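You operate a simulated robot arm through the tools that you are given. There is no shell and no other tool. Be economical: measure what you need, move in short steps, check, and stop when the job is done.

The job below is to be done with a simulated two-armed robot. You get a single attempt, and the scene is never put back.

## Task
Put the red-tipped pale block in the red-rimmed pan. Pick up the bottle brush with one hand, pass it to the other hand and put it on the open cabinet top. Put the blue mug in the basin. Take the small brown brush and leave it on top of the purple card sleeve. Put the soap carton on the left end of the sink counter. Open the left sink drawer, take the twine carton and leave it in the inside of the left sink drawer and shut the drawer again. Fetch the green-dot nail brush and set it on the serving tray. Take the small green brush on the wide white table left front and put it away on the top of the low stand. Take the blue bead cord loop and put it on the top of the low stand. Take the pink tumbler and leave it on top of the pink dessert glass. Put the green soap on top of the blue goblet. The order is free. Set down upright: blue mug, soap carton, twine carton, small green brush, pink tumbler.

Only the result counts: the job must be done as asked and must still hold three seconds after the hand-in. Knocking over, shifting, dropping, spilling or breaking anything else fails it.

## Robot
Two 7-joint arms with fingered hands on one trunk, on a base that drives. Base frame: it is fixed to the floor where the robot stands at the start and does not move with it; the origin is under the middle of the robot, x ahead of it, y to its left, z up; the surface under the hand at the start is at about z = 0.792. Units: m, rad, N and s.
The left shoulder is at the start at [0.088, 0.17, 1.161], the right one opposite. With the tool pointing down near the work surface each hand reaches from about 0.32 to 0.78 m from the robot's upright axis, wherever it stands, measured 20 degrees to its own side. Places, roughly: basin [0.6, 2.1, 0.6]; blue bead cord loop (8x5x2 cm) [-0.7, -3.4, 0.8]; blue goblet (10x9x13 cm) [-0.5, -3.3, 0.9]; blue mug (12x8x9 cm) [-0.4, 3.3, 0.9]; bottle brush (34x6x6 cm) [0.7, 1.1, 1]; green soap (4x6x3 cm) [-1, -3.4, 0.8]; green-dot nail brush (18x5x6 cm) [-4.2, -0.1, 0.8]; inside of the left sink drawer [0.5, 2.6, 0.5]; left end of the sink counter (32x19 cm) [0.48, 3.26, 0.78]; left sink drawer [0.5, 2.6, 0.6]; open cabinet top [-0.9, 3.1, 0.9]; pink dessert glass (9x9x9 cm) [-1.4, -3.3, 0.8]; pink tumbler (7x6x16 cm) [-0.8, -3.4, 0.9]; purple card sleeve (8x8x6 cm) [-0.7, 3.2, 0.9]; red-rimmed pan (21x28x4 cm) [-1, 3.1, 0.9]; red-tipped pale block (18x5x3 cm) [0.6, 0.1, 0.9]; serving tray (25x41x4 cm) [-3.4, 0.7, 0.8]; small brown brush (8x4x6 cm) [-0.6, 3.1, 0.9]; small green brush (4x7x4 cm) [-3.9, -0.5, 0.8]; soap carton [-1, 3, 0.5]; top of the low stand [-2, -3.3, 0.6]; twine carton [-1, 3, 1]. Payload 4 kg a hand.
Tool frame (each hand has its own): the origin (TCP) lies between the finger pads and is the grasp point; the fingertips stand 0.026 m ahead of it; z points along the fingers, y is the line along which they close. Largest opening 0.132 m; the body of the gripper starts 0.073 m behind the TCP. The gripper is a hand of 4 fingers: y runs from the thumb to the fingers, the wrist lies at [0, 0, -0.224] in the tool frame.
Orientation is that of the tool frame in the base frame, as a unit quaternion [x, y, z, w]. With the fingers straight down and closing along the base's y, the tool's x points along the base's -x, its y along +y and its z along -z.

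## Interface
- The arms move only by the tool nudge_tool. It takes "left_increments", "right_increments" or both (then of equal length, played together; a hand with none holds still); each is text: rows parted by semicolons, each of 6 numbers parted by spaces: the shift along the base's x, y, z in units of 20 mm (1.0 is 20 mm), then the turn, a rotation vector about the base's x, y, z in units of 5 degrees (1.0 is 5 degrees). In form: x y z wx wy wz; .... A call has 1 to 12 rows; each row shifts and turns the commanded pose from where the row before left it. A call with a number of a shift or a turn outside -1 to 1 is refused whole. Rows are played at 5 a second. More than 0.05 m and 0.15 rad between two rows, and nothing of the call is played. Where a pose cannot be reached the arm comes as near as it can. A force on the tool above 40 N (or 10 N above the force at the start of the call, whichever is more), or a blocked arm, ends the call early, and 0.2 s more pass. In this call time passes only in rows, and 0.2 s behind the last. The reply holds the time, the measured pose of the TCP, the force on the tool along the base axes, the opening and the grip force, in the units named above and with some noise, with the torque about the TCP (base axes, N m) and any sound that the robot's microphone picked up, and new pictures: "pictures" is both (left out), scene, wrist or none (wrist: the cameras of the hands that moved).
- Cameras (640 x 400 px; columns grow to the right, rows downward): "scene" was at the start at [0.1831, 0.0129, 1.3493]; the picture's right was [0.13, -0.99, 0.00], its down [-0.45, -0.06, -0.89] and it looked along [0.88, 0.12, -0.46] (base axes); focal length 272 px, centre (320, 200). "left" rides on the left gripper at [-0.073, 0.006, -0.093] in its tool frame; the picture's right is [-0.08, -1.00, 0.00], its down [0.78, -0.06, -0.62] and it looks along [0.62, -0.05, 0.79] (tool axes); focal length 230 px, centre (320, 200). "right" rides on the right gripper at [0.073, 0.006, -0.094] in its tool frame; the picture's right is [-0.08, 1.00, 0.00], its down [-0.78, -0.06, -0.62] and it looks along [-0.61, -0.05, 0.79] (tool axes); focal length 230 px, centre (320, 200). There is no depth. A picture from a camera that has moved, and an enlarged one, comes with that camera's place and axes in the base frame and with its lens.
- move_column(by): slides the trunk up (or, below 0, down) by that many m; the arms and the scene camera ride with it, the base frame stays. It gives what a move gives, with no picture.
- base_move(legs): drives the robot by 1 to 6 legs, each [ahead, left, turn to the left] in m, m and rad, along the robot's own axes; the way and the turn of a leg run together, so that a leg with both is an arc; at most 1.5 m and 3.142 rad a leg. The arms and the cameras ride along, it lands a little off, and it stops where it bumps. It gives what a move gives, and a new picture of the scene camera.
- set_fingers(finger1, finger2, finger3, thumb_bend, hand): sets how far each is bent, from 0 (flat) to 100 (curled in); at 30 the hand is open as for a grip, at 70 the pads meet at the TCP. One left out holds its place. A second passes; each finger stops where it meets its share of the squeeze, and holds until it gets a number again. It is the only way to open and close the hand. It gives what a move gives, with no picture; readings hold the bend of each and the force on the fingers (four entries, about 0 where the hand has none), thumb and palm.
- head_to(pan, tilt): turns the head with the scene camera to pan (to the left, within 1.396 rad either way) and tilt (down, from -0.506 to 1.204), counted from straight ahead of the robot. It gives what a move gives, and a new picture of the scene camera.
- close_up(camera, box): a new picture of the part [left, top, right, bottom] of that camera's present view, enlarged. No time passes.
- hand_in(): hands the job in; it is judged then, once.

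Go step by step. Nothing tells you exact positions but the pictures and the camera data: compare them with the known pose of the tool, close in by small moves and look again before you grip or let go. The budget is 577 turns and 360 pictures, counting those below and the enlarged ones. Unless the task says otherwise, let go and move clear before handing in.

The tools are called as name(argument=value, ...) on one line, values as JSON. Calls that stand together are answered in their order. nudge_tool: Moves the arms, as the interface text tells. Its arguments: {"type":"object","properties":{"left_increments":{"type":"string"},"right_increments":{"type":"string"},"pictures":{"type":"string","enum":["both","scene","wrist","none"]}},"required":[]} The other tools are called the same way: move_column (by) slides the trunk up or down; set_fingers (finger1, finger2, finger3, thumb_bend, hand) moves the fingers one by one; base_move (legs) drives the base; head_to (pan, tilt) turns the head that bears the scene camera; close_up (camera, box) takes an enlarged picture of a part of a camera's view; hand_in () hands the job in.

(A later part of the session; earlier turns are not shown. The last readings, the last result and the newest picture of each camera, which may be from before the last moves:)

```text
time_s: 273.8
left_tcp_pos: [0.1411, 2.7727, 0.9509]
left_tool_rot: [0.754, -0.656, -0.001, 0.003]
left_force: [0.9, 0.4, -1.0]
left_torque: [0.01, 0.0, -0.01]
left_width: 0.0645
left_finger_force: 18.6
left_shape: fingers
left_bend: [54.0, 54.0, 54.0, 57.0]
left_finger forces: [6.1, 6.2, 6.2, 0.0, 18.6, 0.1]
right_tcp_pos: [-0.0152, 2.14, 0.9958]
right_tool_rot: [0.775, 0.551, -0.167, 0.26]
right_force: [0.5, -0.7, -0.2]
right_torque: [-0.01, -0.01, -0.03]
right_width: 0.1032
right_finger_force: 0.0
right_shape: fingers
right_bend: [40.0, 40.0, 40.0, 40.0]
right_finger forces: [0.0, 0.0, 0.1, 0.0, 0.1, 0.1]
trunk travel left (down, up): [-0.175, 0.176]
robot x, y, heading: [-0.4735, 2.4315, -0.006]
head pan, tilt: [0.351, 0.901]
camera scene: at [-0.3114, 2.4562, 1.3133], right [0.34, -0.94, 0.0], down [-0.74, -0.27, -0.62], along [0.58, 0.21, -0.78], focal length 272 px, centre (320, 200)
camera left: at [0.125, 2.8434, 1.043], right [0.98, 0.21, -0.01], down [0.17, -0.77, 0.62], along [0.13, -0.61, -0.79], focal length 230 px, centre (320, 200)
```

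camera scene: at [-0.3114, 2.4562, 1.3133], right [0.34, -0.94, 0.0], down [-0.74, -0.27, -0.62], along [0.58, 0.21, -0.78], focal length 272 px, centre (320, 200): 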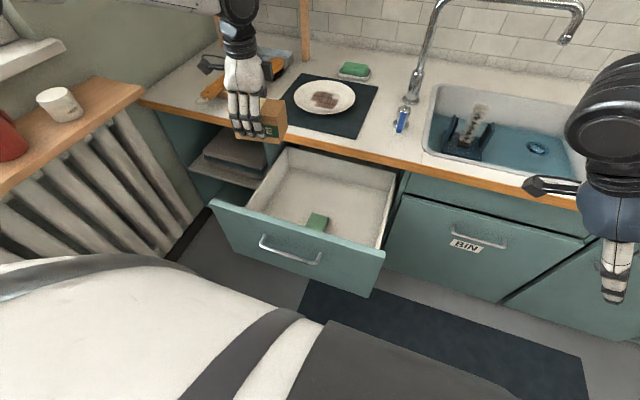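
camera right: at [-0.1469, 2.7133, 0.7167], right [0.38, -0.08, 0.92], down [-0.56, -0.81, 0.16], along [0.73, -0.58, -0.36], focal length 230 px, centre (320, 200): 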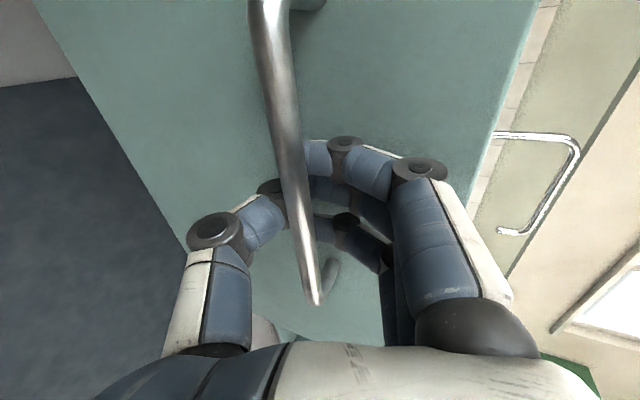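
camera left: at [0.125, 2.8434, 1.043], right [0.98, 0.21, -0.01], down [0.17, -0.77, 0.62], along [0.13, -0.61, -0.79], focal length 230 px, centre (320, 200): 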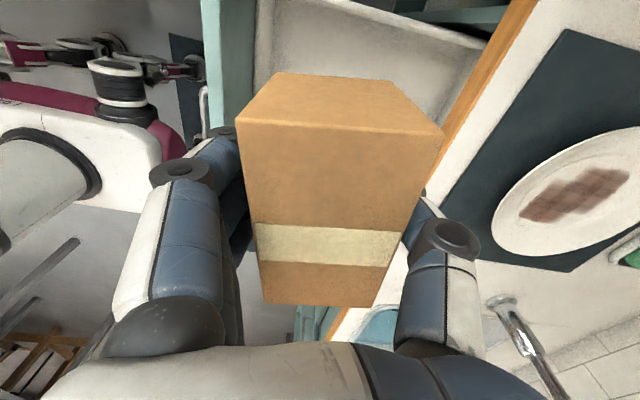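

Shift 2.5 cm further in (x≈0.166) to clear the front panel, and descend into the drawer.

nudge_tool(left_increments="0.6 0 -1 0 0 0;0.6 0 -1 0 0 0;0 0 -1 0 0 0;0 0 -1 0 0 0;0 0 -1 0 0 0;0 0 -1 0 0 0;0 0 -1 0 0 0;0 0 -1 0 0 0;0 0 -1 0 0 0;0 0 -1 0 0 0", pictures="both")

```text
time_s: 276.0
left_tcp_pos: [0.1647, 2.7734, 0.7507]
left_tool_rot: [0.754, -0.657, -0.001, 0.002]
left_force: [0.6, 0.0, -1.6]
left_torque: [0.03, -0.01, -0.02]
left_width: 0.0647
left_finger_force: 18.2
left_shape: fingers
left_bend: [54.0, 54.0, 54.0, 57.0]
left_finger forces: [6.2, 6.1, 6.3, 0.1, 18.5, 0.0]
right_tcp_pos: [-0.0146, 2.1388, 0.9952]
right_tool_rot: [0.776, 0.55, -0.167, 0.259]
right_force: [-0.9, -0.2, -0.1]
right_torque: [0.02, 0.02, 0.03]
right_width: 0.1031
right_finger_force: 0.0
right_shape: fingers
right_bend: [40.0, 40.0, 40.0, 40.0]
right_finger forces: [0.0, 0.1, 0.0, 0.1, 0.0, 0.0]
trunk travel left (down, up): [-0.175, 0.176]
robot x, y, heading: [-0.4744, 2.4294, 0.001]
head pan, tilt: [0.351, 0.901]
camera scene: at [-0.3114, 2.4562, 1.3133], right [0.34, -0.94, 0.0], down [-0.74, -0.27, -0.62], along [0.58, 0.21, -0.78], focal length 272 px, centre (320, 200)
camera left: at [0.1495, 2.8443, 0.8437], right [0.98, 0.21, -0.01], down [0.17, -0.77, 0.62], along [0.13, -0.6, -0.79], focal length 230 px, centre (320, 200)
```

scene: 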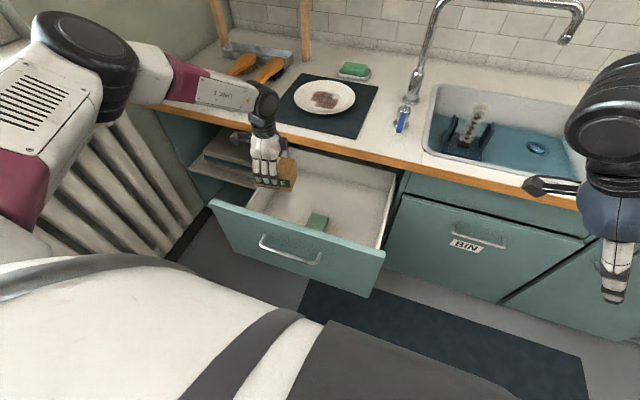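
left: 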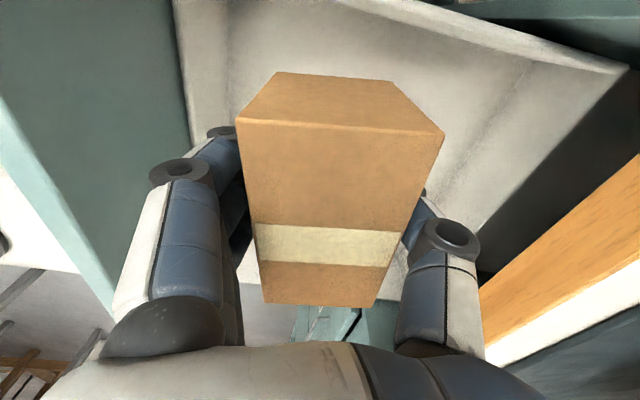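

The hand camera would hit the drawer's left wall there, so I'll use the right part of the drawer instead (y≈2.515, right of the green bar at y≈2.66).

nudge_tool(left_increments="0 -1 0.5 0 0 0;0 -1 0 0 0 0;0 -1 0 0 0 0;0 -1 0 0 0 0;0 -1 0 0 0 0;0 -1 0 0 0 0;0 -1 0 0 0 0;0 -1 0 0 0 0;0 -1 0 0 0 0;0 -1 0 0 0 0;0 -1 0 0 0 0;0 -1 0 0 0 0", pictures="none")

nudge_tool(left_increments="0 -0.8 0 0 0 0;0 0 -1 0 0 0;0 0 -1 0 0 0;0 0 -1 0 0 0;0 0 -1 0 0 0;0 0 -1 0 0 0", pictures="both")

```text
time_s: 278.6
left_tcp_pos: [0.1661, 2.5338, 0.7593]
left_tool_rot: [0.754, -0.657, 0.0, 0.002]
left_force: [1.0, -0.6, -1.7]
left_torque: [0.02, -0.02, 0.02]
left_width: 0.0642
left_finger_force: 18.4
left_shape: fingers
left_bend: [54.0, 54.0, 54.0, 57.0]
left_finger forces: [6.2, 6.1, 6.1, 0.1, 18.3, 0.1]
right_tcp_pos: [-0.015, 2.1393, 0.9957]
right_tool_rot: [0.776, 0.55, -0.167, 0.259]
right_force: [0.4, 0.7, -0.8]
right_torque: [0.02, 0.03, 0.0]
right_width: 0.1032
right_finger_force: 0.1
right_shape: fingers
right_bend: [40.0, 40.0, 40.0, 40.0]
right_finger forces: [0.0, 0.0, 0.0, 0.1, 0.0, 0.0]
trunk travel left (down, up): [-0.175, 0.176]
robot x, y, heading: [-0.4746, 2.4328, -0.007]
head pan, tilt: [0.351, 0.901]
```

```text
time_s: 280.0
left_tcp_pos: [0.1648, 2.5163, 0.6593]
left_tool_rot: [0.754, -0.657, 0.0, 0.003]
left_force: [-0.5, 0.1, -1.1]
left_torque: [-0.01, 0.03, 0.0]
left_width: 0.0646
left_finger_force: 17.9
left_shape: fingers
left_bend: [54.0, 54.0, 54.0, 57.0]
left_finger forces: [6.1, 6.2, 6.1, 0.0, 18.3, 0.1]
right_tcp_pos: [-0.0131, 2.1395, 0.9959]
right_tool_rot: [0.775, 0.551, -0.168, 0.26]
right_force: [0.1, -0.6, 0.3]
right_torque: [-0.01, 0.01, -0.02]
right_width: 0.1034
right_finger_force: 0.1
right_shape: fingers
right_bend: [40.0, 40.0, 40.0, 40.0]
right_finger forces: [0.0, 0.0, 0.0, 0.0, 0.1, 0.0]
trunk travel left (down, up): [-0.175, 0.176]
robot x, y, heading: [-0.4745, 2.4262, -0.004]
head pan, tilt: [0.351, 0.901]
camera scene: at [-0.3115, 2.456, 1.3133], right [0.34, -0.94, 0.0], down [-0.74, -0.27, -0.62], along [0.58, 0.21, -0.78], focal length 272 px, centre (320, 200)
camera left: at [0.1487, 2.5877, 0.7528], right [0.98, 0.21, -0.01], down [0.17, -0.77, 0.62], along [0.13, -0.6, -0.79], focal length 230 px, centre (320, 200)
```

scene: 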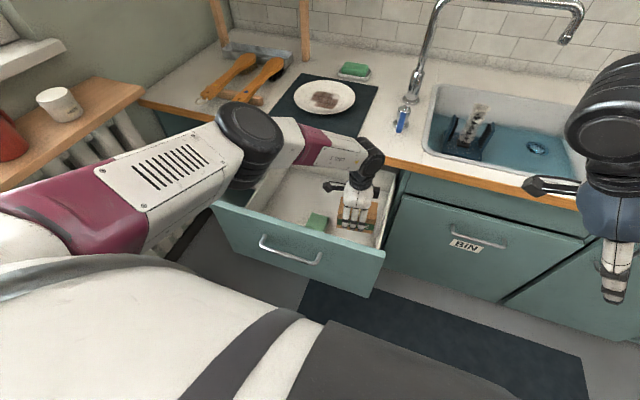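
left: 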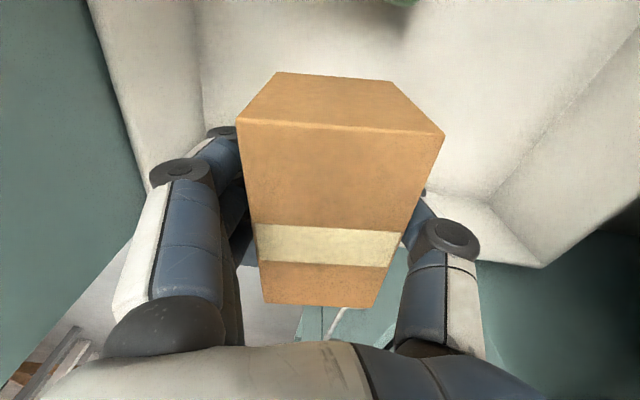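

Well clear. Continue down in small steps until contact with the drawer floor.

nudge_tool(left_increments="0 0 -0.7 0 0 0;0 0 -0.7 0 0 0;0 0 -0.5 0 0 0;0 0 -0.5 0 0 0;0 0 -0.5 0 0 0;0 0 -0.4 0 0 0;0 0 -0.4 0 0 0;0 0 -0.4 0 0 0;0 0 -0.4 0 0 0;0 0 -0.3 0 0 0;0 0 -0.3 0 0 0;0 0 -0.3 0 0 0", pictures="none")

close_up(camera="scene", box=[240, 130, 420, 290])

```text
time_s: 282.6
left_tcp_pos: [0.1393, 2.5244, 0.5628]
left_tool_rot: [0.754, -0.657, -0.001, 0.002]
left_force: [0.1, 1.0, -0.9]
left_torque: [0.02, 0.02, -0.01]
left_width: 0.064
left_finger_force: 18.1
left_shape: fingers
left_bend: [54.0, 54.0, 54.0, 57.0]
left_finger forces: [6.1, 6.0, 6.1, 0.0, 18.4, 0.1]
left hand out of reach, approached as far as the arm can: row 6, 7, 8, 9, 11, 12
right_tcp_pos: [-0.0137, 2.1391, 0.9954]
right_tool_rot: [0.776, 0.55, -0.167, 0.26]
right_force: [0.7, -0.3, -0.1]
right_torque: [0.02, -0.02, 0.0]
right_width: 0.1034
right_finger_force: 0.1
right_shape: fingers
right_bend: [40.0, 40.0, 40.0, 40.0]
right_finger forces: [0.0, 0.0, 0.0, 0.1, 0.1, 0.0]
trunk travel left (down, up): [-0.175, 0.176]
robot x, y, heading: [-0.4756, 2.4283, -0.008]
head pan, tilt: [0.351, 0.901]
```

```text
2.50 times, centred on (330, 210) of scene
camera zoom: at [-0.3118, 2.4559, 1.3134], right [0.34, -0.94, 0.0], down [-0.74, -0.27, -0.62], along [0.58, 0.21, -0.78], focal length 680 px, centre (295, 175)
```

zoom: 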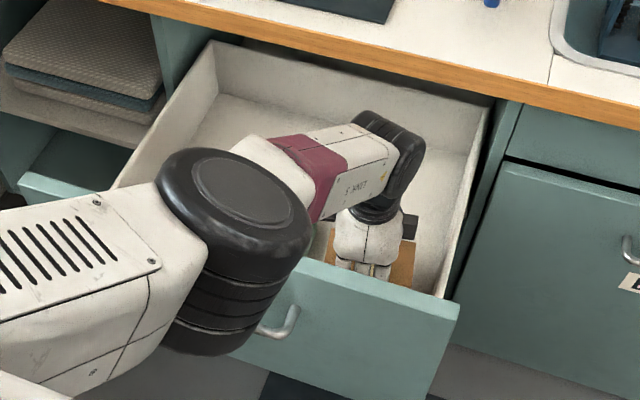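

At reach limit. I lower the trunk 4 cm, which carries the hand down.

move_column(by=-0.04)

```text
time_s: 283.2
left_tcp_pos: [0.1324, 2.524, 0.5178]
left_tool_rot: [0.753, -0.657, -0.015, 0.014]
left_force: [0.0, 1.3, 23.4]
left_torque: [0.12, -0.51, 0.04]
left_width: 0.0656
left_finger_force: 28.3
left_shape: fingers
left_bend: [55.0, 55.0, 55.0, 59.0]
left_finger forces: [6.8, 6.8, 6.9, 0.0, 36.3, 0.0]
right_tcp_pos: [-0.014, 2.1389, 0.9657]
right_tool_rot: [0.775, 0.552, -0.173, 0.256]
right_force: [0.8, -0.3, 1.1]
right_torque: [-0.01, 0.02, -0.01]
right_width: 0.1032
right_finger_force: 0.0
right_shape: fingers
right_bend: [40.0, 40.0, 40.0, 40.0]
right_finger forces: [0.1, 0.0, 0.0, 0.0, 0.0, 0.0]
trunk travel left (down, up): [-0.149, 0.203]
robot x, y, heading: [-0.4756, 2.4282, -0.006]
head pan, tilt: [0.351, 0.901]
stopped: the force on the tool passed its limit at 101 N (the readings are from after the stop); the commanded pose is now the measured one
```

The carton touches the floor at TCP z=0.518. I relieve a few mm and release.

nudge_tool(left_increments="0 0 0.2 0 0 0", pictures="none")

set_fingers(hand="left", finger1=47, finger2=47, finger3=47, thumb_bend=47)

nudge_tool(left_increments="0 0 0.5 0 0 0;0 0 0.5 0 0 0;0 0 1 0 0 0;0 0 1 0 0 0;0 0 1 0 0 0", pictures="wrist")

```text
time_s: 283.6
left_tcp_pos: [0.1301, 2.5225, 0.518]
left_tool_rot: [0.754, -0.656, -0.018, 0.016]
left_force: [-0.2, 1.9, 13.0]
left_torque: [0.06, -0.41, 0.03]
left_width: 0.0656
left_finger_force: 25.2
left_shape: fingers
left_bend: [55.0, 55.0, 55.0, 59.0]
left_finger forces: [6.6, 6.6, 6.6, 0.1, 29.9, 0.0]
right_tcp_pos: [-0.0126, 2.1397, 0.9649]
right_tool_rot: [0.774, 0.553, -0.172, 0.257]
right_force: [0.6, 0.7, -0.3]
right_torque: [0.0, -0.03, -0.02]
right_width: 0.1035
right_finger_force: 0.1
right_shape: fingers
right_bend: [40.0, 40.0, 40.0, 40.0]
right_finger forces: [0.0, 0.0, 0.0, 0.1, 0.0, 0.0]
trunk travel left (down, up): [-0.149, 0.203]
robot x, y, heading: [-0.4731, 2.4293, -0.003]
head pan, tilt: [0.351, 0.901]
```

```text
time_s: 284.6
left_tcp_pos: [0.131, 2.5231, 0.5196]
left_tool_rot: [0.754, -0.657, -0.015, 0.014]
left_force: [-0.5, -0.1, 20.5]
left_torque: [0.07, -1.02, -0.01]
left_width: 0.0821
left_finger_force: 10.2
left_shape: fingers
left_bend: [47.0, 47.0, 47.0, 47.0]
left_finger forces: [0.0, 0.0, 0.1, 0.1, 20.5, 0.0]
right_tcp_pos: [-0.0151, 2.1402, 0.9667]
right_tool_rot: [0.774, 0.552, -0.171, 0.257]
right_force: [0.8, -0.8, 0.1]
right_torque: [-0.01, 0.04, 0.0]
right_width: 0.1033
right_finger_force: 0.0
right_shape: fingers
right_bend: [40.0, 40.0, 40.0, 40.0]
right_finger forces: [0.0, 0.1, 0.0, 0.1, 0.1, 0.1]
trunk travel left (down, up): [-0.149, 0.203]
robot x, y, heading: [-0.4788, 2.4292, -0.009]
head pan, tilt: [0.351, 0.901]
```

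```text
time_s: 285.8
left_tcp_pos: [0.1668, 2.5124, 0.5735]
left_tool_rot: [0.754, -0.657, -0.018, 0.016]
left_force: [-0.4, 0.2, -0.4]
left_torque: [0.03, 0.0, 0.02]
left_width: 0.0812
left_finger_force: 0.1
left_shape: fingers
left_bend: [47.0, 47.0, 47.0, 47.0]
left_finger forces: [0.0, 0.0, 0.0, 0.1, 0.0, 0.1]
left hand out of reach, approached as far as the arm can: row 1, 2, 3, 4, 5
right_tcp_pos: [-0.0131, 2.1391, 0.9653]
right_tool_rot: [0.774, 0.552, -0.173, 0.257]
right_force: [0.5, -0.4, 0.0]
right_torque: [0.01, 0.02, -0.03]
right_width: 0.1031
right_finger_force: 0.2
right_shape: fingers
right_bend: [40.0, 40.0, 40.0, 40.0]
right_finger forces: [0.1, 0.0, 0.0, 0.0, 0.0, 0.0]
trunk travel left (down, up): [-0.149, 0.203]
robot x, y, heading: [-0.4749, 2.4282, -0.006]
head pan, tilt: [0.351, 0.901]
camera left: at [0.1548, 2.5846, 0.668], right [0.98, 0.21, -0.05], down [0.2, -0.77, 0.61], along [0.09, -0.6, -0.79], focal length 230 px, centre (320, 200)
```

left: 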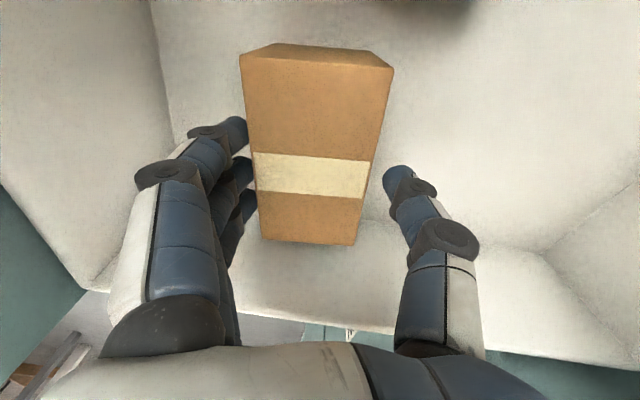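

The carton stands upright in the drawer. Raise the hand fully out.

nudge_tool(left_increments="-0.3 0 1 0 0 0;0 0 1 0 0 0;0 0 1 0 0 0;0 0 1 0 0 0;0 0 1 0 0 0;0 0 1 0 0 0;0 0 1 0 0 0;0 0 1 0 0 0;0 0 1 0 0 0;0 0 1 0 0 0;0 0 1 0 0 0;0 0 1 0 0 0", pictures="wrist")

nudge_tool(left_increments="-0.5 0 1 0 0 0;-0.5 0 1 0 0 0;-0.5 0 1 0 0 0;-1 0 1 0 0 0;-1 0 0.5 0 0 0;-1 0 0 0 0 0;-1 0 0 0 0 0;-1 0 0 0 0 0", pictures="scene")

```text
time_s: 288.4
left_tcp_pos: [0.2417, 2.4899, 0.7799]
left_tool_rot: [0.754, -0.657, -0.018, 0.016]
left_force: [-1.3, -0.2, 0.0]
left_torque: [0.02, -0.01, -0.01]
left_width: 0.0808
left_finger_force: 0.1
left_shape: fingers
left_bend: [47.0, 47.0, 47.0, 47.0]
left_finger forces: [0.0, 0.1, 0.0, 0.0, 0.0, 0.0]
left hand out of reach, approached as far as the arm can: row 1, 2, 3, 4, 5, 6, 7, 8, 9, 10, 11, 12
right_tcp_pos: [-0.0135, 2.1402, 0.9661]
right_tool_rot: [0.774, 0.552, -0.173, 0.257]
right_force: [0.5, 0.4, 0.2]
right_torque: [0.02, 0.02, -0.02]
right_width: 0.1033
right_finger_force: 0.1
right_shape: fingers
right_bend: [40.0, 40.0, 40.0, 40.0]
right_finger forces: [0.1, 0.0, 0.1, 0.1, 0.0, 0.0]
trunk travel left (down, up): [-0.149, 0.203]
robot x, y, heading: [-0.4752, 2.4308, -0.0]
head pan, tilt: [0.351, 0.901]
camera left: at [0.2294, 2.5598, 0.8734], right [0.98, 0.21, -0.05], down [0.2, -0.77, 0.61], along [0.09, -0.6, -0.79], focal length 230 px, centre (320, 200)
```

left: 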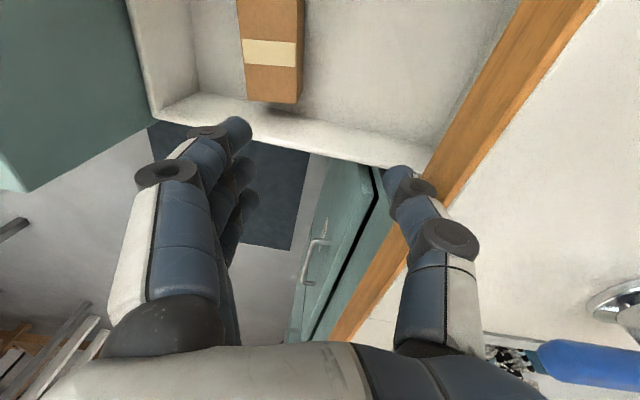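

```text
time_s: 290.2
left_tcp_pos: [0.247, 2.4681, 0.858]
left_tool_rot: [0.76, -0.65, -0.017, 0.015]
left_force: [-0.7, -0.6, 0.4]
left_torque: [-0.03, -0.01, -0.05]
left_width: 0.0812
left_finger_force: 0.1
left_shape: fingers
left_bend: [47.0, 47.0, 47.0, 47.0]
left_finger forces: [0.1, 0.0, 0.0, 0.0, 0.0, 0.0]
left hand out of reach, approached as far as the arm can: row 1, 2, 3, 4, 5, 6, 7, 8
right_tcp_pos: [-0.014, 2.1401, 0.9653]
right_tool_rot: [0.774, 0.553, -0.173, 0.257]
right_force: [-0.5, 0.1, -0.8]
right_torque: [0.0, -0.05, -0.02]
right_width: 0.1033
right_finger_force: 0.1
right_shape: fingers
right_bend: [40.0, 40.0, 40.0, 40.0]
right_finger forces: [0.0, 0.0, 0.0, 0.1, 0.0, 0.0]
trunk travel left (down, up): [-0.149, 0.203]
robot x, y, heading: [-0.4749, 2.4304, -0.005]
head pan, tilt: [0.351, 0.901]
camera scene: at [-0.2886, 2.4562, 1.2854], right [0.34, -0.94, 0.0], down [-0.74, -0.27, -0.62], along [0.58, 0.21, -0.78], focal length 272 px, centre (320, 200)
```

scene: 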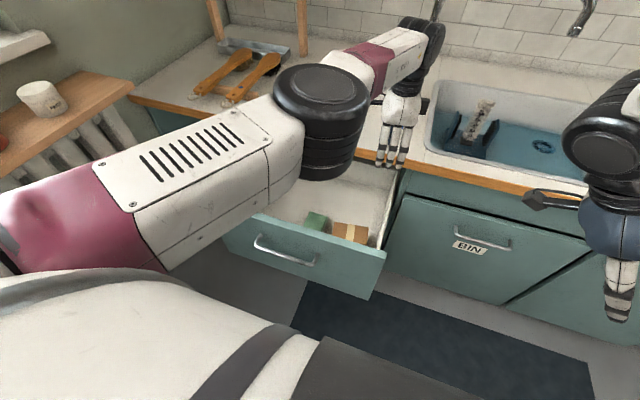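

The commanded pose was laterally out of reach for this hand orientation, so it drifted. I command it further left and up to recover.

nudge_tool(left_increments="0 0 0.5 0 0 0;0 1 0.5 0 0 0;0 1 0.5 0 0 0;0 1 0.5 0 0 0", pictures="none")

nudge_tool(left_increments="0 1 0.5 0 0 0;0 1 0 0 0 0;0 1 0 0 0 0;0 1 0 0 0 0;0 1 0 0 0 0", pictures="none")

```text
time_s: 291.2
left_tcp_pos: [0.2606, 2.5112, 0.9008]
left_tool_rot: [0.754, -0.657, -0.018, 0.017]
left_force: [-0.4, 0.0, 0.0]
left_torque: [-0.03, 0.0, -0.02]
left_width: 0.0812
left_finger_force: 0.1
left_shape: fingers
left_bend: [47.0, 47.0, 47.0, 47.0]
left_finger forces: [0.0, 0.1, 0.1, 0.0, 0.0, 0.0]
left hand out of reach, approached as far as the arm can: row 2, 3, 4
right_tcp_pos: [-0.0142, 2.1403, 0.9654]
right_tool_rot: [0.774, 0.553, -0.172, 0.257]
right_force: [0.0, -0.4, 0.6]
right_torque: [0.02, 0.0, -0.02]
right_width: 0.1029
right_finger_force: 0.1
right_shape: fingers
right_bend: [40.0, 40.0, 40.0, 40.0]
right_finger forces: [0.0, 0.1, 0.0, 0.1, 0.1, 0.0]
trunk travel left (down, up): [-0.149, 0.203]
robot x, y, heading: [-0.4724, 2.4297, -0.006]
head pan, tilt: [0.351, 0.901]
```

```text
time_s: 292.4
left_tcp_pos: [0.2773, 2.6102, 0.9083]
left_tool_rot: [0.753, -0.657, -0.017, 0.015]
left_force: [0.1, -0.1, -0.3]
left_torque: [-0.01, -0.02, -0.01]
left_width: 0.0809
left_finger_force: 0.0
left_shape: fingers
left_bend: [47.0, 47.0, 47.0, 47.0]
left_finger forces: [0.1, 0.0, 0.0, 0.1, 0.1, 0.0]
left hand out of reach, approached as far as the arm can: row 1, 2, 3, 5
right_tcp_pos: [-0.013, 2.1402, 0.9644]
right_tool_rot: [0.774, 0.552, -0.172, 0.257]
right_force: [0.2, -0.1, 0.0]
right_torque: [-0.01, 0.0, -0.03]
right_width: 0.1033
right_finger_force: 0.0
right_shape: fingers
right_bend: [40.0, 40.0, 40.0, 40.0]
right_finger forces: [0.1, 0.1, 0.0, 0.0, 0.0, 0.1]
trunk travel left (down, up): [-0.149, 0.203]
robot x, y, heading: [-0.4756, 2.4295, -0.007]
head pan, tilt: [0.351, 0.901]
```

nudge_tool(left_increments="-1 0.5 0.5 0 0 0;-1 0.5 0.5 0 0 0;-1 0.5 0.5 0 0 0;-1 0.5 0.5 0 0 0;-1 0 0 0 0 0;-1 0 0 0 0 0", pictures="scene")

```text
time_s: 293.8
left_tcp_pos: [0.2791, 2.6265, 0.9289]
left_tool_rot: [0.753, -0.658, -0.017, 0.017]
left_force: [-0.5, 0.4, 0.5]
left_torque: [-0.03, 0.0, 0.06]
left_width: 0.0811
left_finger_force: 0.0
left_shape: fingers
left_bend: [47.0, 47.0, 47.0, 47.0]
left_finger forces: [0.0, 0.0, 0.0, 0.1, 0.0, 0.1]
left hand out of reach, approached as far as the arm can: row 1, 2, 3, 4, 5, 6
right_tcp_pos: [-0.0126, 2.1403, 0.9656]
right_tool_rot: [0.773, 0.553, -0.172, 0.257]
right_force: [0.3, -0.1, 0.7]
right_torque: [0.0, -0.01, -0.01]
right_width: 0.1037
right_finger_force: 0.1
right_shape: fingers
right_bend: [40.0, 40.0, 40.0, 40.0]
right_finger forces: [0.0, 0.1, 0.0, 0.0, 0.1, 0.0]
trunk travel left (down, up): [-0.149, 0.203]
robot x, y, heading: [-0.4785, 2.4296, -0.009]
head pan, tilt: [0.351, 0.901]
camera scene: at [-0.2886, 2.4562, 1.2854], right [0.34, -0.94, 0.0], down [-0.74, -0.27, -0.62], along [0.58, 0.21, -0.78], focal length 272 px, centre (320, 200)
```

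scene: 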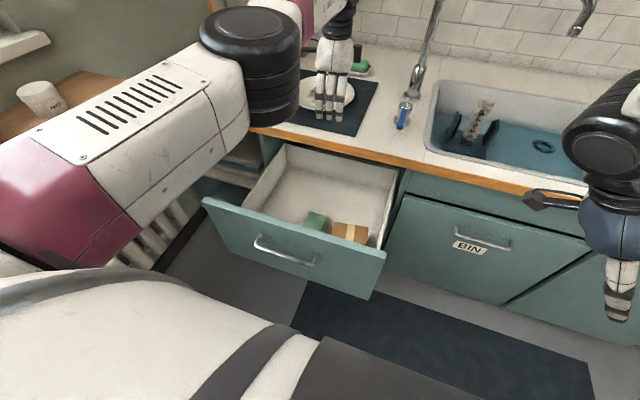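

nudge_tool(left_increments="-1 0 0 0 0 0;-1 0 0 0 0 0;-1 0 0 0 0 0;-1 0 0 0 0 0;-1 0 0 0 0 0;-1 0 0 0 0 0;-1 0 0 0 0 0;-1 0 0 0 0 0", pictures="none")

```text
time_s: 295.6
left_tcp_pos: [0.2789, 2.6261, 0.9287]
left_tool_rot: [0.754, -0.657, -0.017, 0.016]
left_force: [0.3, -1.0, 0.3]
left_torque: [0.02, 0.0, 0.0]
left_width: 0.081
left_finger_force: 0.0
left_shape: fingers
left_bend: [47.0, 47.0, 47.0, 47.0]
left_finger forces: [0.1, 0.0, 0.0, 0.0, 0.0, 0.0]
left hand out of reach, approached as far as the arm can: row 1, 2, 3, 4, 5, 6, 7, 8
right_tcp_pos: [-0.0135, 2.1398, 0.9651]
right_tool_rot: [0.774, 0.552, -0.172, 0.257]
right_force: [-0.3, 0.1, 0.1]
right_torque: [0.0, -0.01, -0.02]
right_width: 0.1034
right_finger_force: 0.0
right_shape: fingers
right_bend: [40.0, 40.0, 40.0, 40.0]
right_finger forces: [0.0, 0.0, 0.1, 0.1, 0.0, 0.1]
trunk travel left (down, up): [-0.149, 0.203]
robot x, y, heading: [-0.4786, 2.4324, -0.006]
head pan, tilt: [0.351, 0.901]
```

nudge_tool(left_increments="1 0 1 0 0 0;1 0 1 0 0 0;1 0 1 0 0 0;1 0 1 0 0 0;1 1 1 0 0 0;1 1 1 0 0 0;1 1 1 0 0 0;1 1 1 0 0 0", pictures="none")

```text
time_s: 297.4
left_tcp_pos: [0.2671, 2.6975, 1.0568]
left_tool_rot: [0.753, -0.657, -0.016, 0.015]
left_force: [1.0, -0.3, -0.1]
left_torque: [0.0, -0.02, -0.01]
left_width: 0.081
left_finger_force: 0.1
left_shape: fingers
left_bend: [47.0, 47.0, 47.0, 47.0]
left_finger forces: [0.1, 0.1, 0.1, 0.1, 0.1, 0.0]
left hand out of reach, approached as far as the arm can: row 1, 2, 3, 4, 5, 6, 7, 8
right_tcp_pos: [-0.0132, 2.139, 0.9648]
right_tool_rot: [0.774, 0.552, -0.173, 0.257]
right_force: [0.4, -0.4, -0.1]
right_torque: [-0.02, 0.01, 0.01]
right_width: 0.1036
right_finger_force: 0.0
right_shape: fingers
right_bend: [40.0, 40.0, 40.0, 40.0]
right_finger forces: [0.0, 0.1, 0.0, 0.0, 0.0, 0.1]
trunk travel left (down, up): [-0.149, 0.203]
robot x, y, heading: [-0.4746, 2.4319, -0.012]
head pan, tilt: [0.351, 0.901]
```

The hand's yaw is at a wrist limit; I turn it back to its natural yaw.

nudge_tool(left_increments="0 0 0 0 0 -1;0 0 0 0 0 -1;0 0 0 0 0 -1;0 0 0 0 0 -1;0 0 0 0 0 -1;0 0 0 0 0 -1;0 0 0 0 0 -1;0 0 0 0 0 -1;0 0 0 0 0 -1;0 0 0 0 0 -1;0 0 0 0 0 -1;0 0 0 0 0 -1", pictures="none")

```text
time_s: 300.0
left_tcp_pos: [0.2672, 2.698, 1.0563]
left_tool_rot: [-0.323, 0.946, 0.022, -0.005]
left_force: [0.6, 0.6, -0.1]
left_torque: [-0.01, 0.0, 0.02]
left_width: 0.0812
left_finger_force: 0.0
left_shape: fingers
left_bend: [47.0, 47.0, 47.0, 47.0]
left_finger forces: [0.0, 0.1, 0.1, 0.0, 0.0, 0.0]
right_tcp_pos: [-0.0129, 2.1398, 0.9656]
right_tool_rot: [0.774, 0.553, -0.172, 0.257]
right_force: [-0.5, 0.1, -0.4]
right_torque: [0.01, -0.01, -0.02]
right_width: 0.1033
right_finger_force: 0.0
right_shape: fingers
right_bend: [40.0, 40.0, 40.0, 40.0]
right_finger forces: [0.0, 0.0, 0.0, 0.0, 0.2, 0.0]
trunk travel left (down, up): [-0.149, 0.203]
robot x, y, heading: [-0.4756, 2.4317, -0.006]
head pan, tilt: [0.351, 0.901]
```

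nudge_tool(left_increments="-1 0 0 0 0 -1;-1 0 0 0 0 -1;-1 0 0 0 0 -1;-1 0 0 0 0 -1;-1 0 0 0 0 -1;-1 0 0 0 0 -1;-1 0 0 0 0 0;-1 0 0 0 0 0;-1 0 0 0 0 0;-1 0 0 0 0 0;-1 0 0 0 0 0;-1 0 0 0 0 0", pictures="scene")

```text
time_s: 302.6
left_tcp_pos: [0.0263, 2.6976, 1.0562]
left_tool_rot: [-0.068, 0.997, 0.023, 0.001]
left_force: [0.1, 0.4, -0.4]
left_torque: [0.01, -0.06, 0.0]
left_width: 0.081
left_finger_force: 0.1
left_shape: fingers
left_bend: [47.0, 47.0, 47.0, 47.0]
left_finger forces: [0.1, 0.0, 0.0, 0.0, 0.1, 0.1]
right_tcp_pos: [-0.014, 2.1395, 0.9652]
right_tool_rot: [0.774, 0.552, -0.173, 0.257]
right_force: [0.2, -0.2, -0.1]
right_torque: [-0.01, 0.01, 0.0]
right_width: 0.1034
right_finger_force: 0.0
right_shape: fingers
right_bend: [40.0, 40.0, 40.0, 40.0]
right_finger forces: [0.1, 0.1, 0.0, 0.1, 0.0, 0.0]
trunk travel left (down, up): [-0.149, 0.203]
robot x, y, heading: [-0.4766, 2.4306, -0.006]
head pan, tilt: [0.351, 0.901]
camera scene: at [-0.2891, 2.4562, 1.2855], right [0.34, -0.94, 0.0], down [-0.74, -0.27, -0.62], along [0.58, 0.21, -0.78], focal length 272 px, centre (320, 200)
```

scene: 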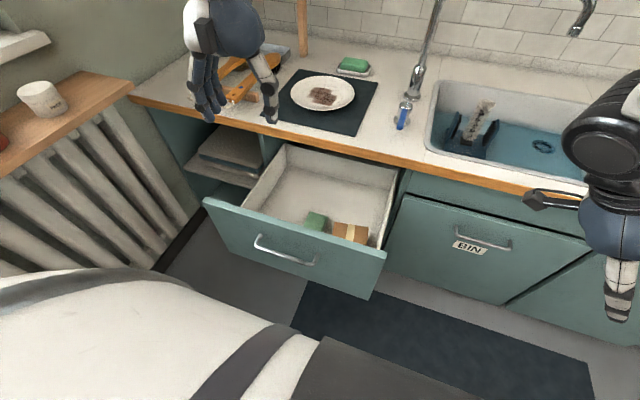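

The carton stands in the drawer. To shut it, I'll push the front panel left of the handle with the left fist at a 45° tilt. First back off and shape the hand.

base_move(legs=[[-0.25, 0, 0]])

set_fingers(hand="left", finger1=72, finger2=72, finger3=72, thumb_bend=70)

nudge_tool(left_increments="1 0.4 -1 0 -1 -0.2;1 0.4 -1 0 -1 -0.2;0 0.4 -1 0 -1 -0.2;0 0.4 -1 0 -1 -0.2;0 0.4 -1 0 -1 -0.2;0 0.4 -1 0 -1 -0.2;0 0.4 -1 0 -1 -0.2;0 0.4 -1 0 -1 0;0 0.4 -1 0 -1 0;0 0.2 -1 0 0 0;0 0 -1 0 0 0;0 0 -1 0 0 0", pictures="none")

nudge_tool(left_increments="0 0 -1 0 0 0;0 0 -1 0 0 0;0 0 -1 0 0 0;0 0 -1 0 0 0;0 0 -1 0 0 0;0 0 -1 0 0 0;0 0 -1 0 0 0;0 0 -1 0 0 0", pictures="both")

```text
time_s: 304.4
left_tcp_pos: [-0.2255, 2.7, 1.0573]
left_tool_rot: [-0.069, 0.997, 0.023, 0.0]
left_force: [-0.1, 1.2, 0.7]
left_torque: [0.03, -0.04, -0.03]
left_width: 0.0808
left_finger_force: 0.1
left_shape: fingers
left_bend: [47.0, 47.0, 47.0, 47.0]
left_finger forces: [0.0, 0.0, 0.1, 0.0, 0.1, 0.0]
right_tcp_pos: [-0.2639, 2.1427, 0.965]
right_tool_rot: [0.774, 0.553, -0.172, 0.257]
right_force: [0.7, -0.8, -1.1]
right_torque: [0.03, 0.0, -0.01]
right_width: 0.1033
right_finger_force: 0.1
right_shape: fingers
right_bend: [40.0, 40.0, 40.0, 40.0]
right_finger forces: [0.1, 0.0, 0.0, 0.0, 0.1, 0.0]
trunk travel left (down, up): [-0.149, 0.203]
robot x, y, heading: [-0.7244, 2.429, 0.001]
head pan, tilt: [0.351, 0.901]
camera scene: at [-0.5402, 2.4575, 1.2855], right [0.34, -0.94, 0.0], down [-0.74, -0.27, -0.62], along [0.58, 0.21, -0.78], focal length 272 px, centre (320, 200)
```

scene: 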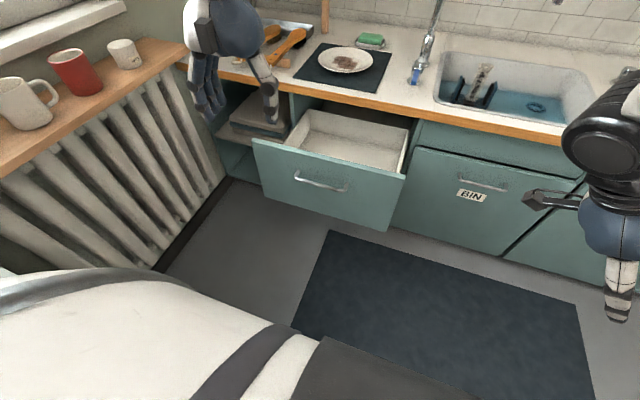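

```text
time_s: 305.4
left_tcp_pos: [-0.2252, 2.7009, 1.0574]
left_tool_rot: [-0.07, 0.997, 0.022, 0.001]
left_force: [0.8, -0.2, 0.7]
left_torque: [-0.01, -0.01, 0.02]
left_width: 0.0127
left_finger_force: 0.1
left_shape: fingers
left_bend: [72.0, 72.0, 72.0, 70.0]
left_finger forces: [0.0, 0.1, 0.0, 0.1, 0.0, 0.0]
right_tcp_pos: [-0.2646, 2.1415, 0.9656]
right_tool_rot: [0.774, 0.553, -0.172, 0.257]
right_force: [-0.1, 0.6, -0.2]
right_torque: [0.02, 0.0, 0.0]
right_width: 0.1034
right_finger_force: 0.1
right_shape: fingers
right_bend: [40.0, 40.0, 40.0, 40.0]
right_finger forces: [0.0, 0.0, 0.0, 0.0, 0.0, 0.0]
trunk travel left (down, up): [-0.149, 0.203]
robot x, y, heading: [-0.723, 2.4308, -0.004]
head pan, tilt: [0.351, 0.901]
```

```text
time_s: 308.0
left_tcp_pos: [-0.1856, 2.7751, 0.8158]
left_tool_rot: [-0.014, 0.923, 0.0, 0.383]
left_force: [-0.7, -0.2, -0.8]
left_torque: [0.0, 0.02, 0.0]
left_width: 0.0125
left_finger_force: 0.1
left_shape: fingers
left_bend: [72.0, 72.0, 72.0, 70.0]
left_finger forces: [0.1, 0.1, 0.0, 0.0, 0.0, 0.0]
right_tcp_pos: [-0.2646, 2.1405, 0.9648]
right_tool_rot: [0.773, 0.553, -0.173, 0.257]
right_force: [0.1, 0.7, -0.3]
right_torque: [-0.01, -0.01, -0.01]
right_width: 0.1032
right_finger_force: 0.0
right_shape: fingers
right_bend: [40.0, 40.0, 40.0, 40.0]
right_finger forces: [0.0, 0.0, 0.0, 0.1, 0.0, 0.0]
trunk travel left (down, up): [-0.149, 0.203]
robot x, y, heading: [-0.73, 2.4315, -0.001]
head pan, tilt: [0.351, 0.901]
```

```text
time_s: 309.8
left_tcp_pos: [-0.1847, 2.7756, 0.6568]
left_tool_rot: [-0.014, 0.923, 0.0, 0.384]
left_force: [-1.1, -0.6, -0.8]
left_torque: [0.02, -0.01, 0.01]
left_width: 0.0127
left_finger_force: 0.1
left_shape: fingers
left_bend: [72.0, 72.0, 72.0, 70.0]
left_finger forces: [0.0, 0.1, 0.0, 0.0, 0.1, 0.1]
right_tcp_pos: [-0.2638, 2.1409, 0.9652]
right_tool_rot: [0.773, 0.554, -0.172, 0.257]
right_force: [1.3, 0.6, 0.3]
right_torque: [-0.01, -0.02, 0.03]
right_width: 0.1031
right_finger_force: 0.1
right_shape: fingers
right_bend: [40.0, 40.0, 40.0, 40.0]
right_finger forces: [0.0, 0.1, 0.0, 0.0, 0.1, 0.0]
trunk travel left (down, up): [-0.149, 0.203]
robot x, y, heading: [-0.7266, 2.429, -0.004]
head pan, tilt: [0.351, 0.901]
camera scene: at [-0.5393, 2.4575, 1.2853], right [0.34, -0.94, 0.0], down [-0.74, -0.27, -0.62], along [0.58, 0.21, -0.78], focal length 272 px, centre (320, 200)
camera left: at [-0.2007, 2.7817, 0.7736], right [0.08, -0.99, 0.07], down [-0.99, -0.09, -0.12], along [0.13, -0.06, -0.99], focal length 230 px, centre (320, 200)
```

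scene: 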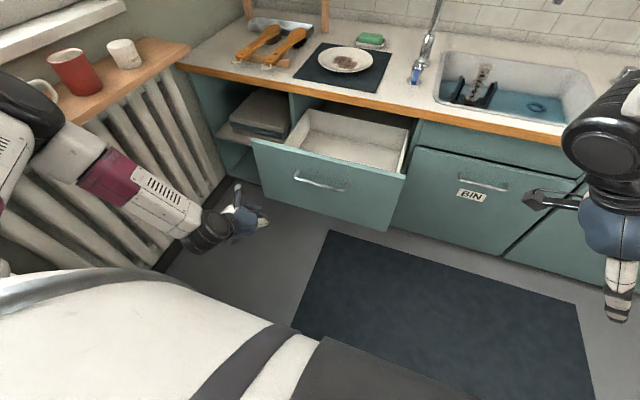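
left: 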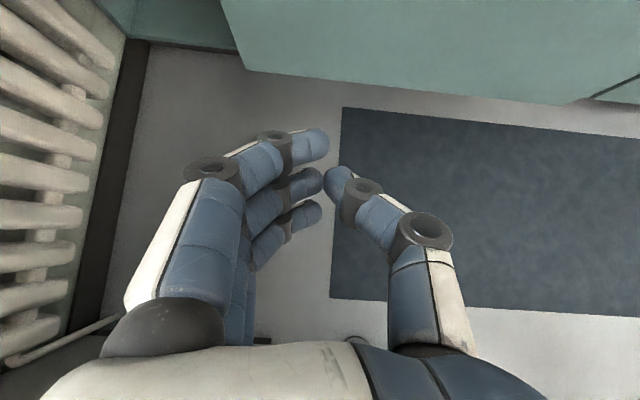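

In front of the panel's left part. Now drive forward to push the drawer in.

base_move(legs=[[0.3, 0, 0]])

```text
time_s: 311.8
left_tcp_pos: [0.1136, 2.7752, 0.6564]
left_tool_rot: [-0.013, 0.924, -0.001, 0.383]
left_force: [0.1, -0.5, 0.3]
left_torque: [-0.03, 0.01, -0.03]
left_width: 0.0122
left_finger_force: 0.1
left_shape: fingers
left_bend: [72.0, 72.0, 72.0, 70.0]
left_finger forces: [0.0, 0.1, 0.0, 0.0, 0.0, 0.1]
right_tcp_pos: [0.0357, 2.141, 0.964]
right_tool_rot: [0.773, 0.554, -0.172, 0.256]
right_force: [-0.2, 0.1, -0.3]
right_torque: [-0.01, 0.02, -0.02]
right_width: 0.1029
right_finger_force: 0.0
right_shape: fingers
right_bend: [40.0, 40.0, 40.0, 40.0]
right_finger forces: [0.0, 0.1, 0.0, 0.1, 0.1, 0.0]
trunk travel left (down, up): [-0.149, 0.203]
robot x, y, heading: [-0.4307, 2.4303, -0.005]
head pan, tilt: [0.351, 0.901]
camera scene: at [-0.24, 2.4567, 1.2853], right [0.34, -0.94, 0.0], down [-0.74, -0.27, -0.62], along [0.58, 0.21, -0.78], focal length 272 px, centre (320, 200)
```

scene: 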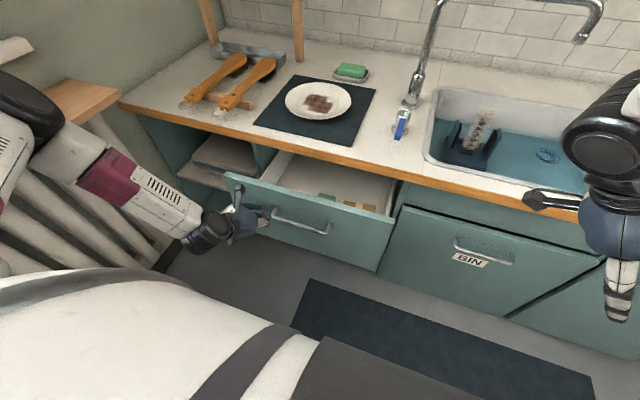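

The drawer is closing. Continue.

base_move(legs=[[0.16, 0, 0]])

```text
time_s: 313.2
left_tcp_pos: [0.2739, 2.7742, 0.657]
left_tool_rot: [-0.012, 0.924, -0.001, 0.383]
left_force: [0.2, -0.5, 0.4]
left_torque: [0.01, -0.01, -0.01]
left_width: 0.0122
left_finger_force: 0.0
left_shape: fingers
left_bend: [72.0, 72.0, 72.0, 70.0]
left_finger forces: [0.1, 0.0, 0.1, 0.0, 0.0, 0.0]
right_tcp_pos: [0.1941, 2.14, 0.9647]
right_tool_rot: [0.774, 0.553, -0.173, 0.257]
right_force: [0.4, -0.4, -0.9]
right_torque: [-0.02, 0.01, 0.0]
right_width: 0.1033
right_finger_force: 0.0
right_shape: fingers
right_bend: [40.0, 40.0, 40.0, 40.0]
right_finger forces: [0.0, 0.0, 0.0, 0.1, 0.0, 0.0]
trunk travel left (down, up): [-0.149, 0.203]
robot x, y, heading: [-0.2697, 2.4251, -0.002]
head pan, tilt: [0.351, 0.901]
camera scene: at [-0.0813, 2.4561, 1.2853], right [0.34, -0.94, 0.0], down [-0.74, -0.27, -0.62], along [0.58, 0.21, -0.78], focal length 272 px, centre (320, 200)
```

scene: 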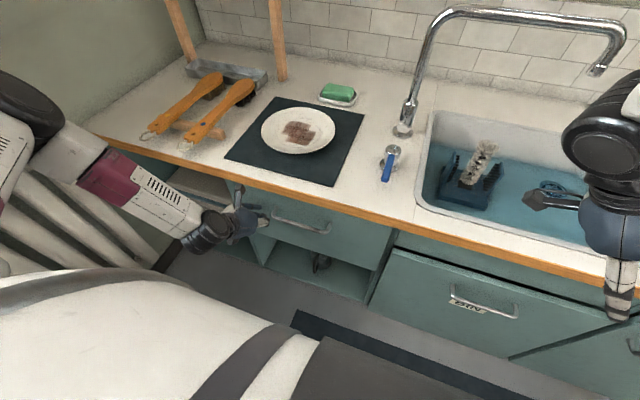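

Nearly shut; finish with small arm pushes until resistance.

nudge_tool(left_increments="0.5 0 0 0 0 0;0.5 0 0 0 0 0;0.5 0 0 0 0 0;0.5 0 0 0 0 0;0.5 0 0 0 0 0;0.5 0 0 0 0 0;0.5 0 0 0 0 0;0.5 0 0 0 0 0", pictures="scene")

```text
time_s: 313.9
left_tcp_pos: [0.2818, 2.7797, 0.6506]
left_tool_rot: [-0.017, 0.927, 0.002, 0.374]
left_force: [-12.5, 3.4, 1.3]
left_torque: [-0.06, -0.14, -0.07]
left_width: 0.0104
left_finger_force: 6.8
left_shape: fingers
left_bend: [77.0, 72.0, 72.0, 70.0]
left_finger forces: [11.7, 0.0, 0.1, 0.0, 1.3, 0.0]
right_tcp_pos: [0.1924, 2.1422, 0.9659]
right_tool_rot: [0.773, 0.554, -0.172, 0.257]
right_force: [0.1, 0.6, 0.2]
right_torque: [0.0, 0.01, 0.0]
right_width: 0.1034
right_finger_force: 0.1
right_shape: fingers
right_bend: [40.0, 40.0, 40.0, 40.0]
right_finger forces: [0.0, 0.0, 0.0, 0.0, 0.0, 0.1]
trunk travel left (down, up): [-0.149, 0.203]
robot x, y, heading: [-0.2709, 2.427, 0.0]
head pan, tilt: [0.351, 0.901]
stopped in row 3 (left hand): the force on the tool passed its limit at 50 N (the readings are from after the stop); the commanded pose is now the measured one
camera scene: at [-0.0838, 2.4565, 1.2856], right [0.34, -0.94, 0.0], down [-0.74, -0.27, -0.62], along [0.58, 0.21, -0.78], focal length 272 px, centre (320, 200)
```

scene: 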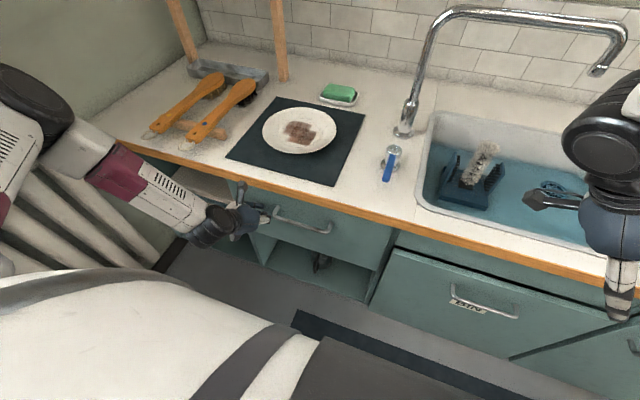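

Strong resistance, so it should be shut. Let me verify by zooming.

close_up(camera="scene", box=[220, 150, 440, 310])

```text
2.50 times, centred on (330, 230) of scene
camera zoom: at [-0.0838, 2.4565, 1.2856], right [0.34, -0.94, 0.0], down [-0.74, -0.27, -0.62], along [0.58, 0.21, -0.78], focal length 680 px, centre (295, 125)
```

zoom: 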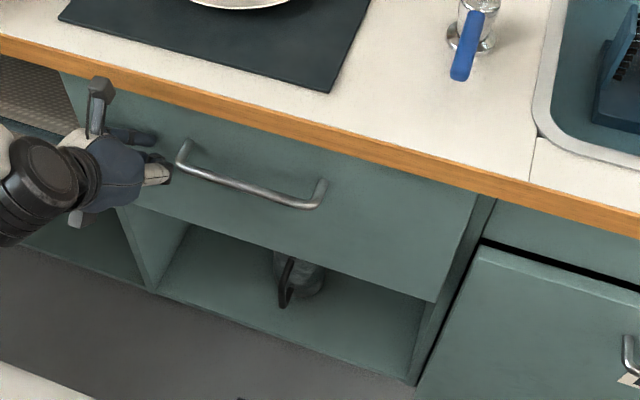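

The panel looks flush: shut. I retract the left hand and raise the trunk; next is the mug, with the left hand.

nudge_tool(left_increments="-1 0 0 0 0 0;-1 0 0 0 0 0;-1 0 0 0 0 0;-1 0 0 0 0 0;-1 0 0.5 0 0 0", pictures="none")

base_move(legs=[[-0.3, 0, 0]])

close_up(camera="scene", box=[220, 50, 440, 210])

```text
time_s: 315.1
left_tcp_pos: [0.1852, 2.7767, 0.6623]
left_tool_rot: [-0.015, 0.926, 0.001, 0.376]
left_force: [0.2, 0.1, -0.9]
left_torque: [-0.03, -0.01, 0.01]
left_width: 0.0121
left_finger_force: 0.0
left_shape: fingers
left_bend: [72.0, 72.0, 72.0, 70.0]
left_finger forces: [0.0, 0.1, 0.0, 0.0, 0.0, 0.0]
right_tcp_pos: [0.1935, 2.141, 0.965]
right_tool_rot: [0.773, 0.554, -0.172, 0.257]
right_force: [-0.1, 0.0, -0.2]
right_torque: [0.01, 0.01, -0.02]
right_width: 0.1034
right_finger_force: 0.1
right_shape: fingers
right_bend: [40.0, 40.0, 40.0, 40.0]
right_finger forces: [0.1, 0.0, 0.0, 0.1, 0.0, 0.0]
trunk travel left (down, up): [-0.149, 0.203]
robot x, y, heading: [-0.2734, 2.4316, 0.001]
head pan, tilt: [0.351, 0.901]
```

```text
time_s: 317.2
left_tcp_pos: [-0.1143, 2.7793, 0.6612]
left_tool_rot: [-0.016, 0.926, 0.002, 0.376]
left_force: [-0.1, 0.2, 0.7]
left_torque: [-0.02, 0.01, -0.05]
left_width: 0.0119
left_finger_force: 0.0
left_shape: fingers
left_bend: [72.0, 72.0, 72.0, 70.0]
left_finger forces: [0.1, 0.0, 0.0, 0.1, 0.0, 0.0]
right_tcp_pos: [-0.1061, 2.1417, 0.9654]
right_tool_rot: [0.773, 0.553, -0.172, 0.257]
right_force: [-0.5, -0.3, 0.4]
right_torque: [0.0, -0.02, 0.04]
right_width: 0.1035
right_finger_force: 0.0
right_shape: fingers
right_bend: [40.0, 40.0, 40.0, 40.0]
right_finger forces: [0.0, 0.1, 0.0, 0.0, 0.0, 0.1]
trunk travel left (down, up): [-0.149, 0.203]
robot x, y, heading: [-0.5679, 2.4297, 0.0]
head pan, tilt: [0.351, 0.901]
camera scene: at [-0.3829, 2.457, 1.2855], right [0.34, -0.94, 0.0], down [-0.74, -0.27, -0.62], along [0.58, 0.21, -0.78], focal length 272 px, centre (320, 200)
```

scene: 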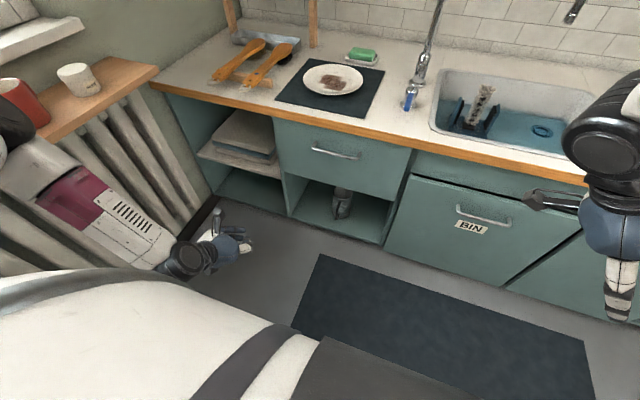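

```text
2.50 times, centred on (330, 130) of scene
camera zoom: at [-0.3829, 2.457, 1.2855], right [0.34, -0.94, 0.0], down [-0.74, -0.27, -0.62], along [0.58, 0.21, -0.78], focal length 680 px, centre (295, 375)
```

zoom: 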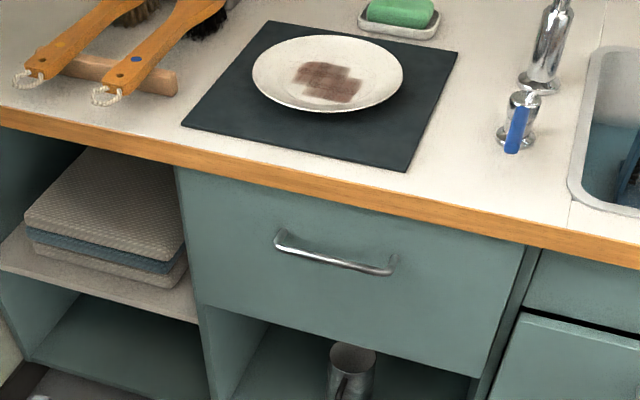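

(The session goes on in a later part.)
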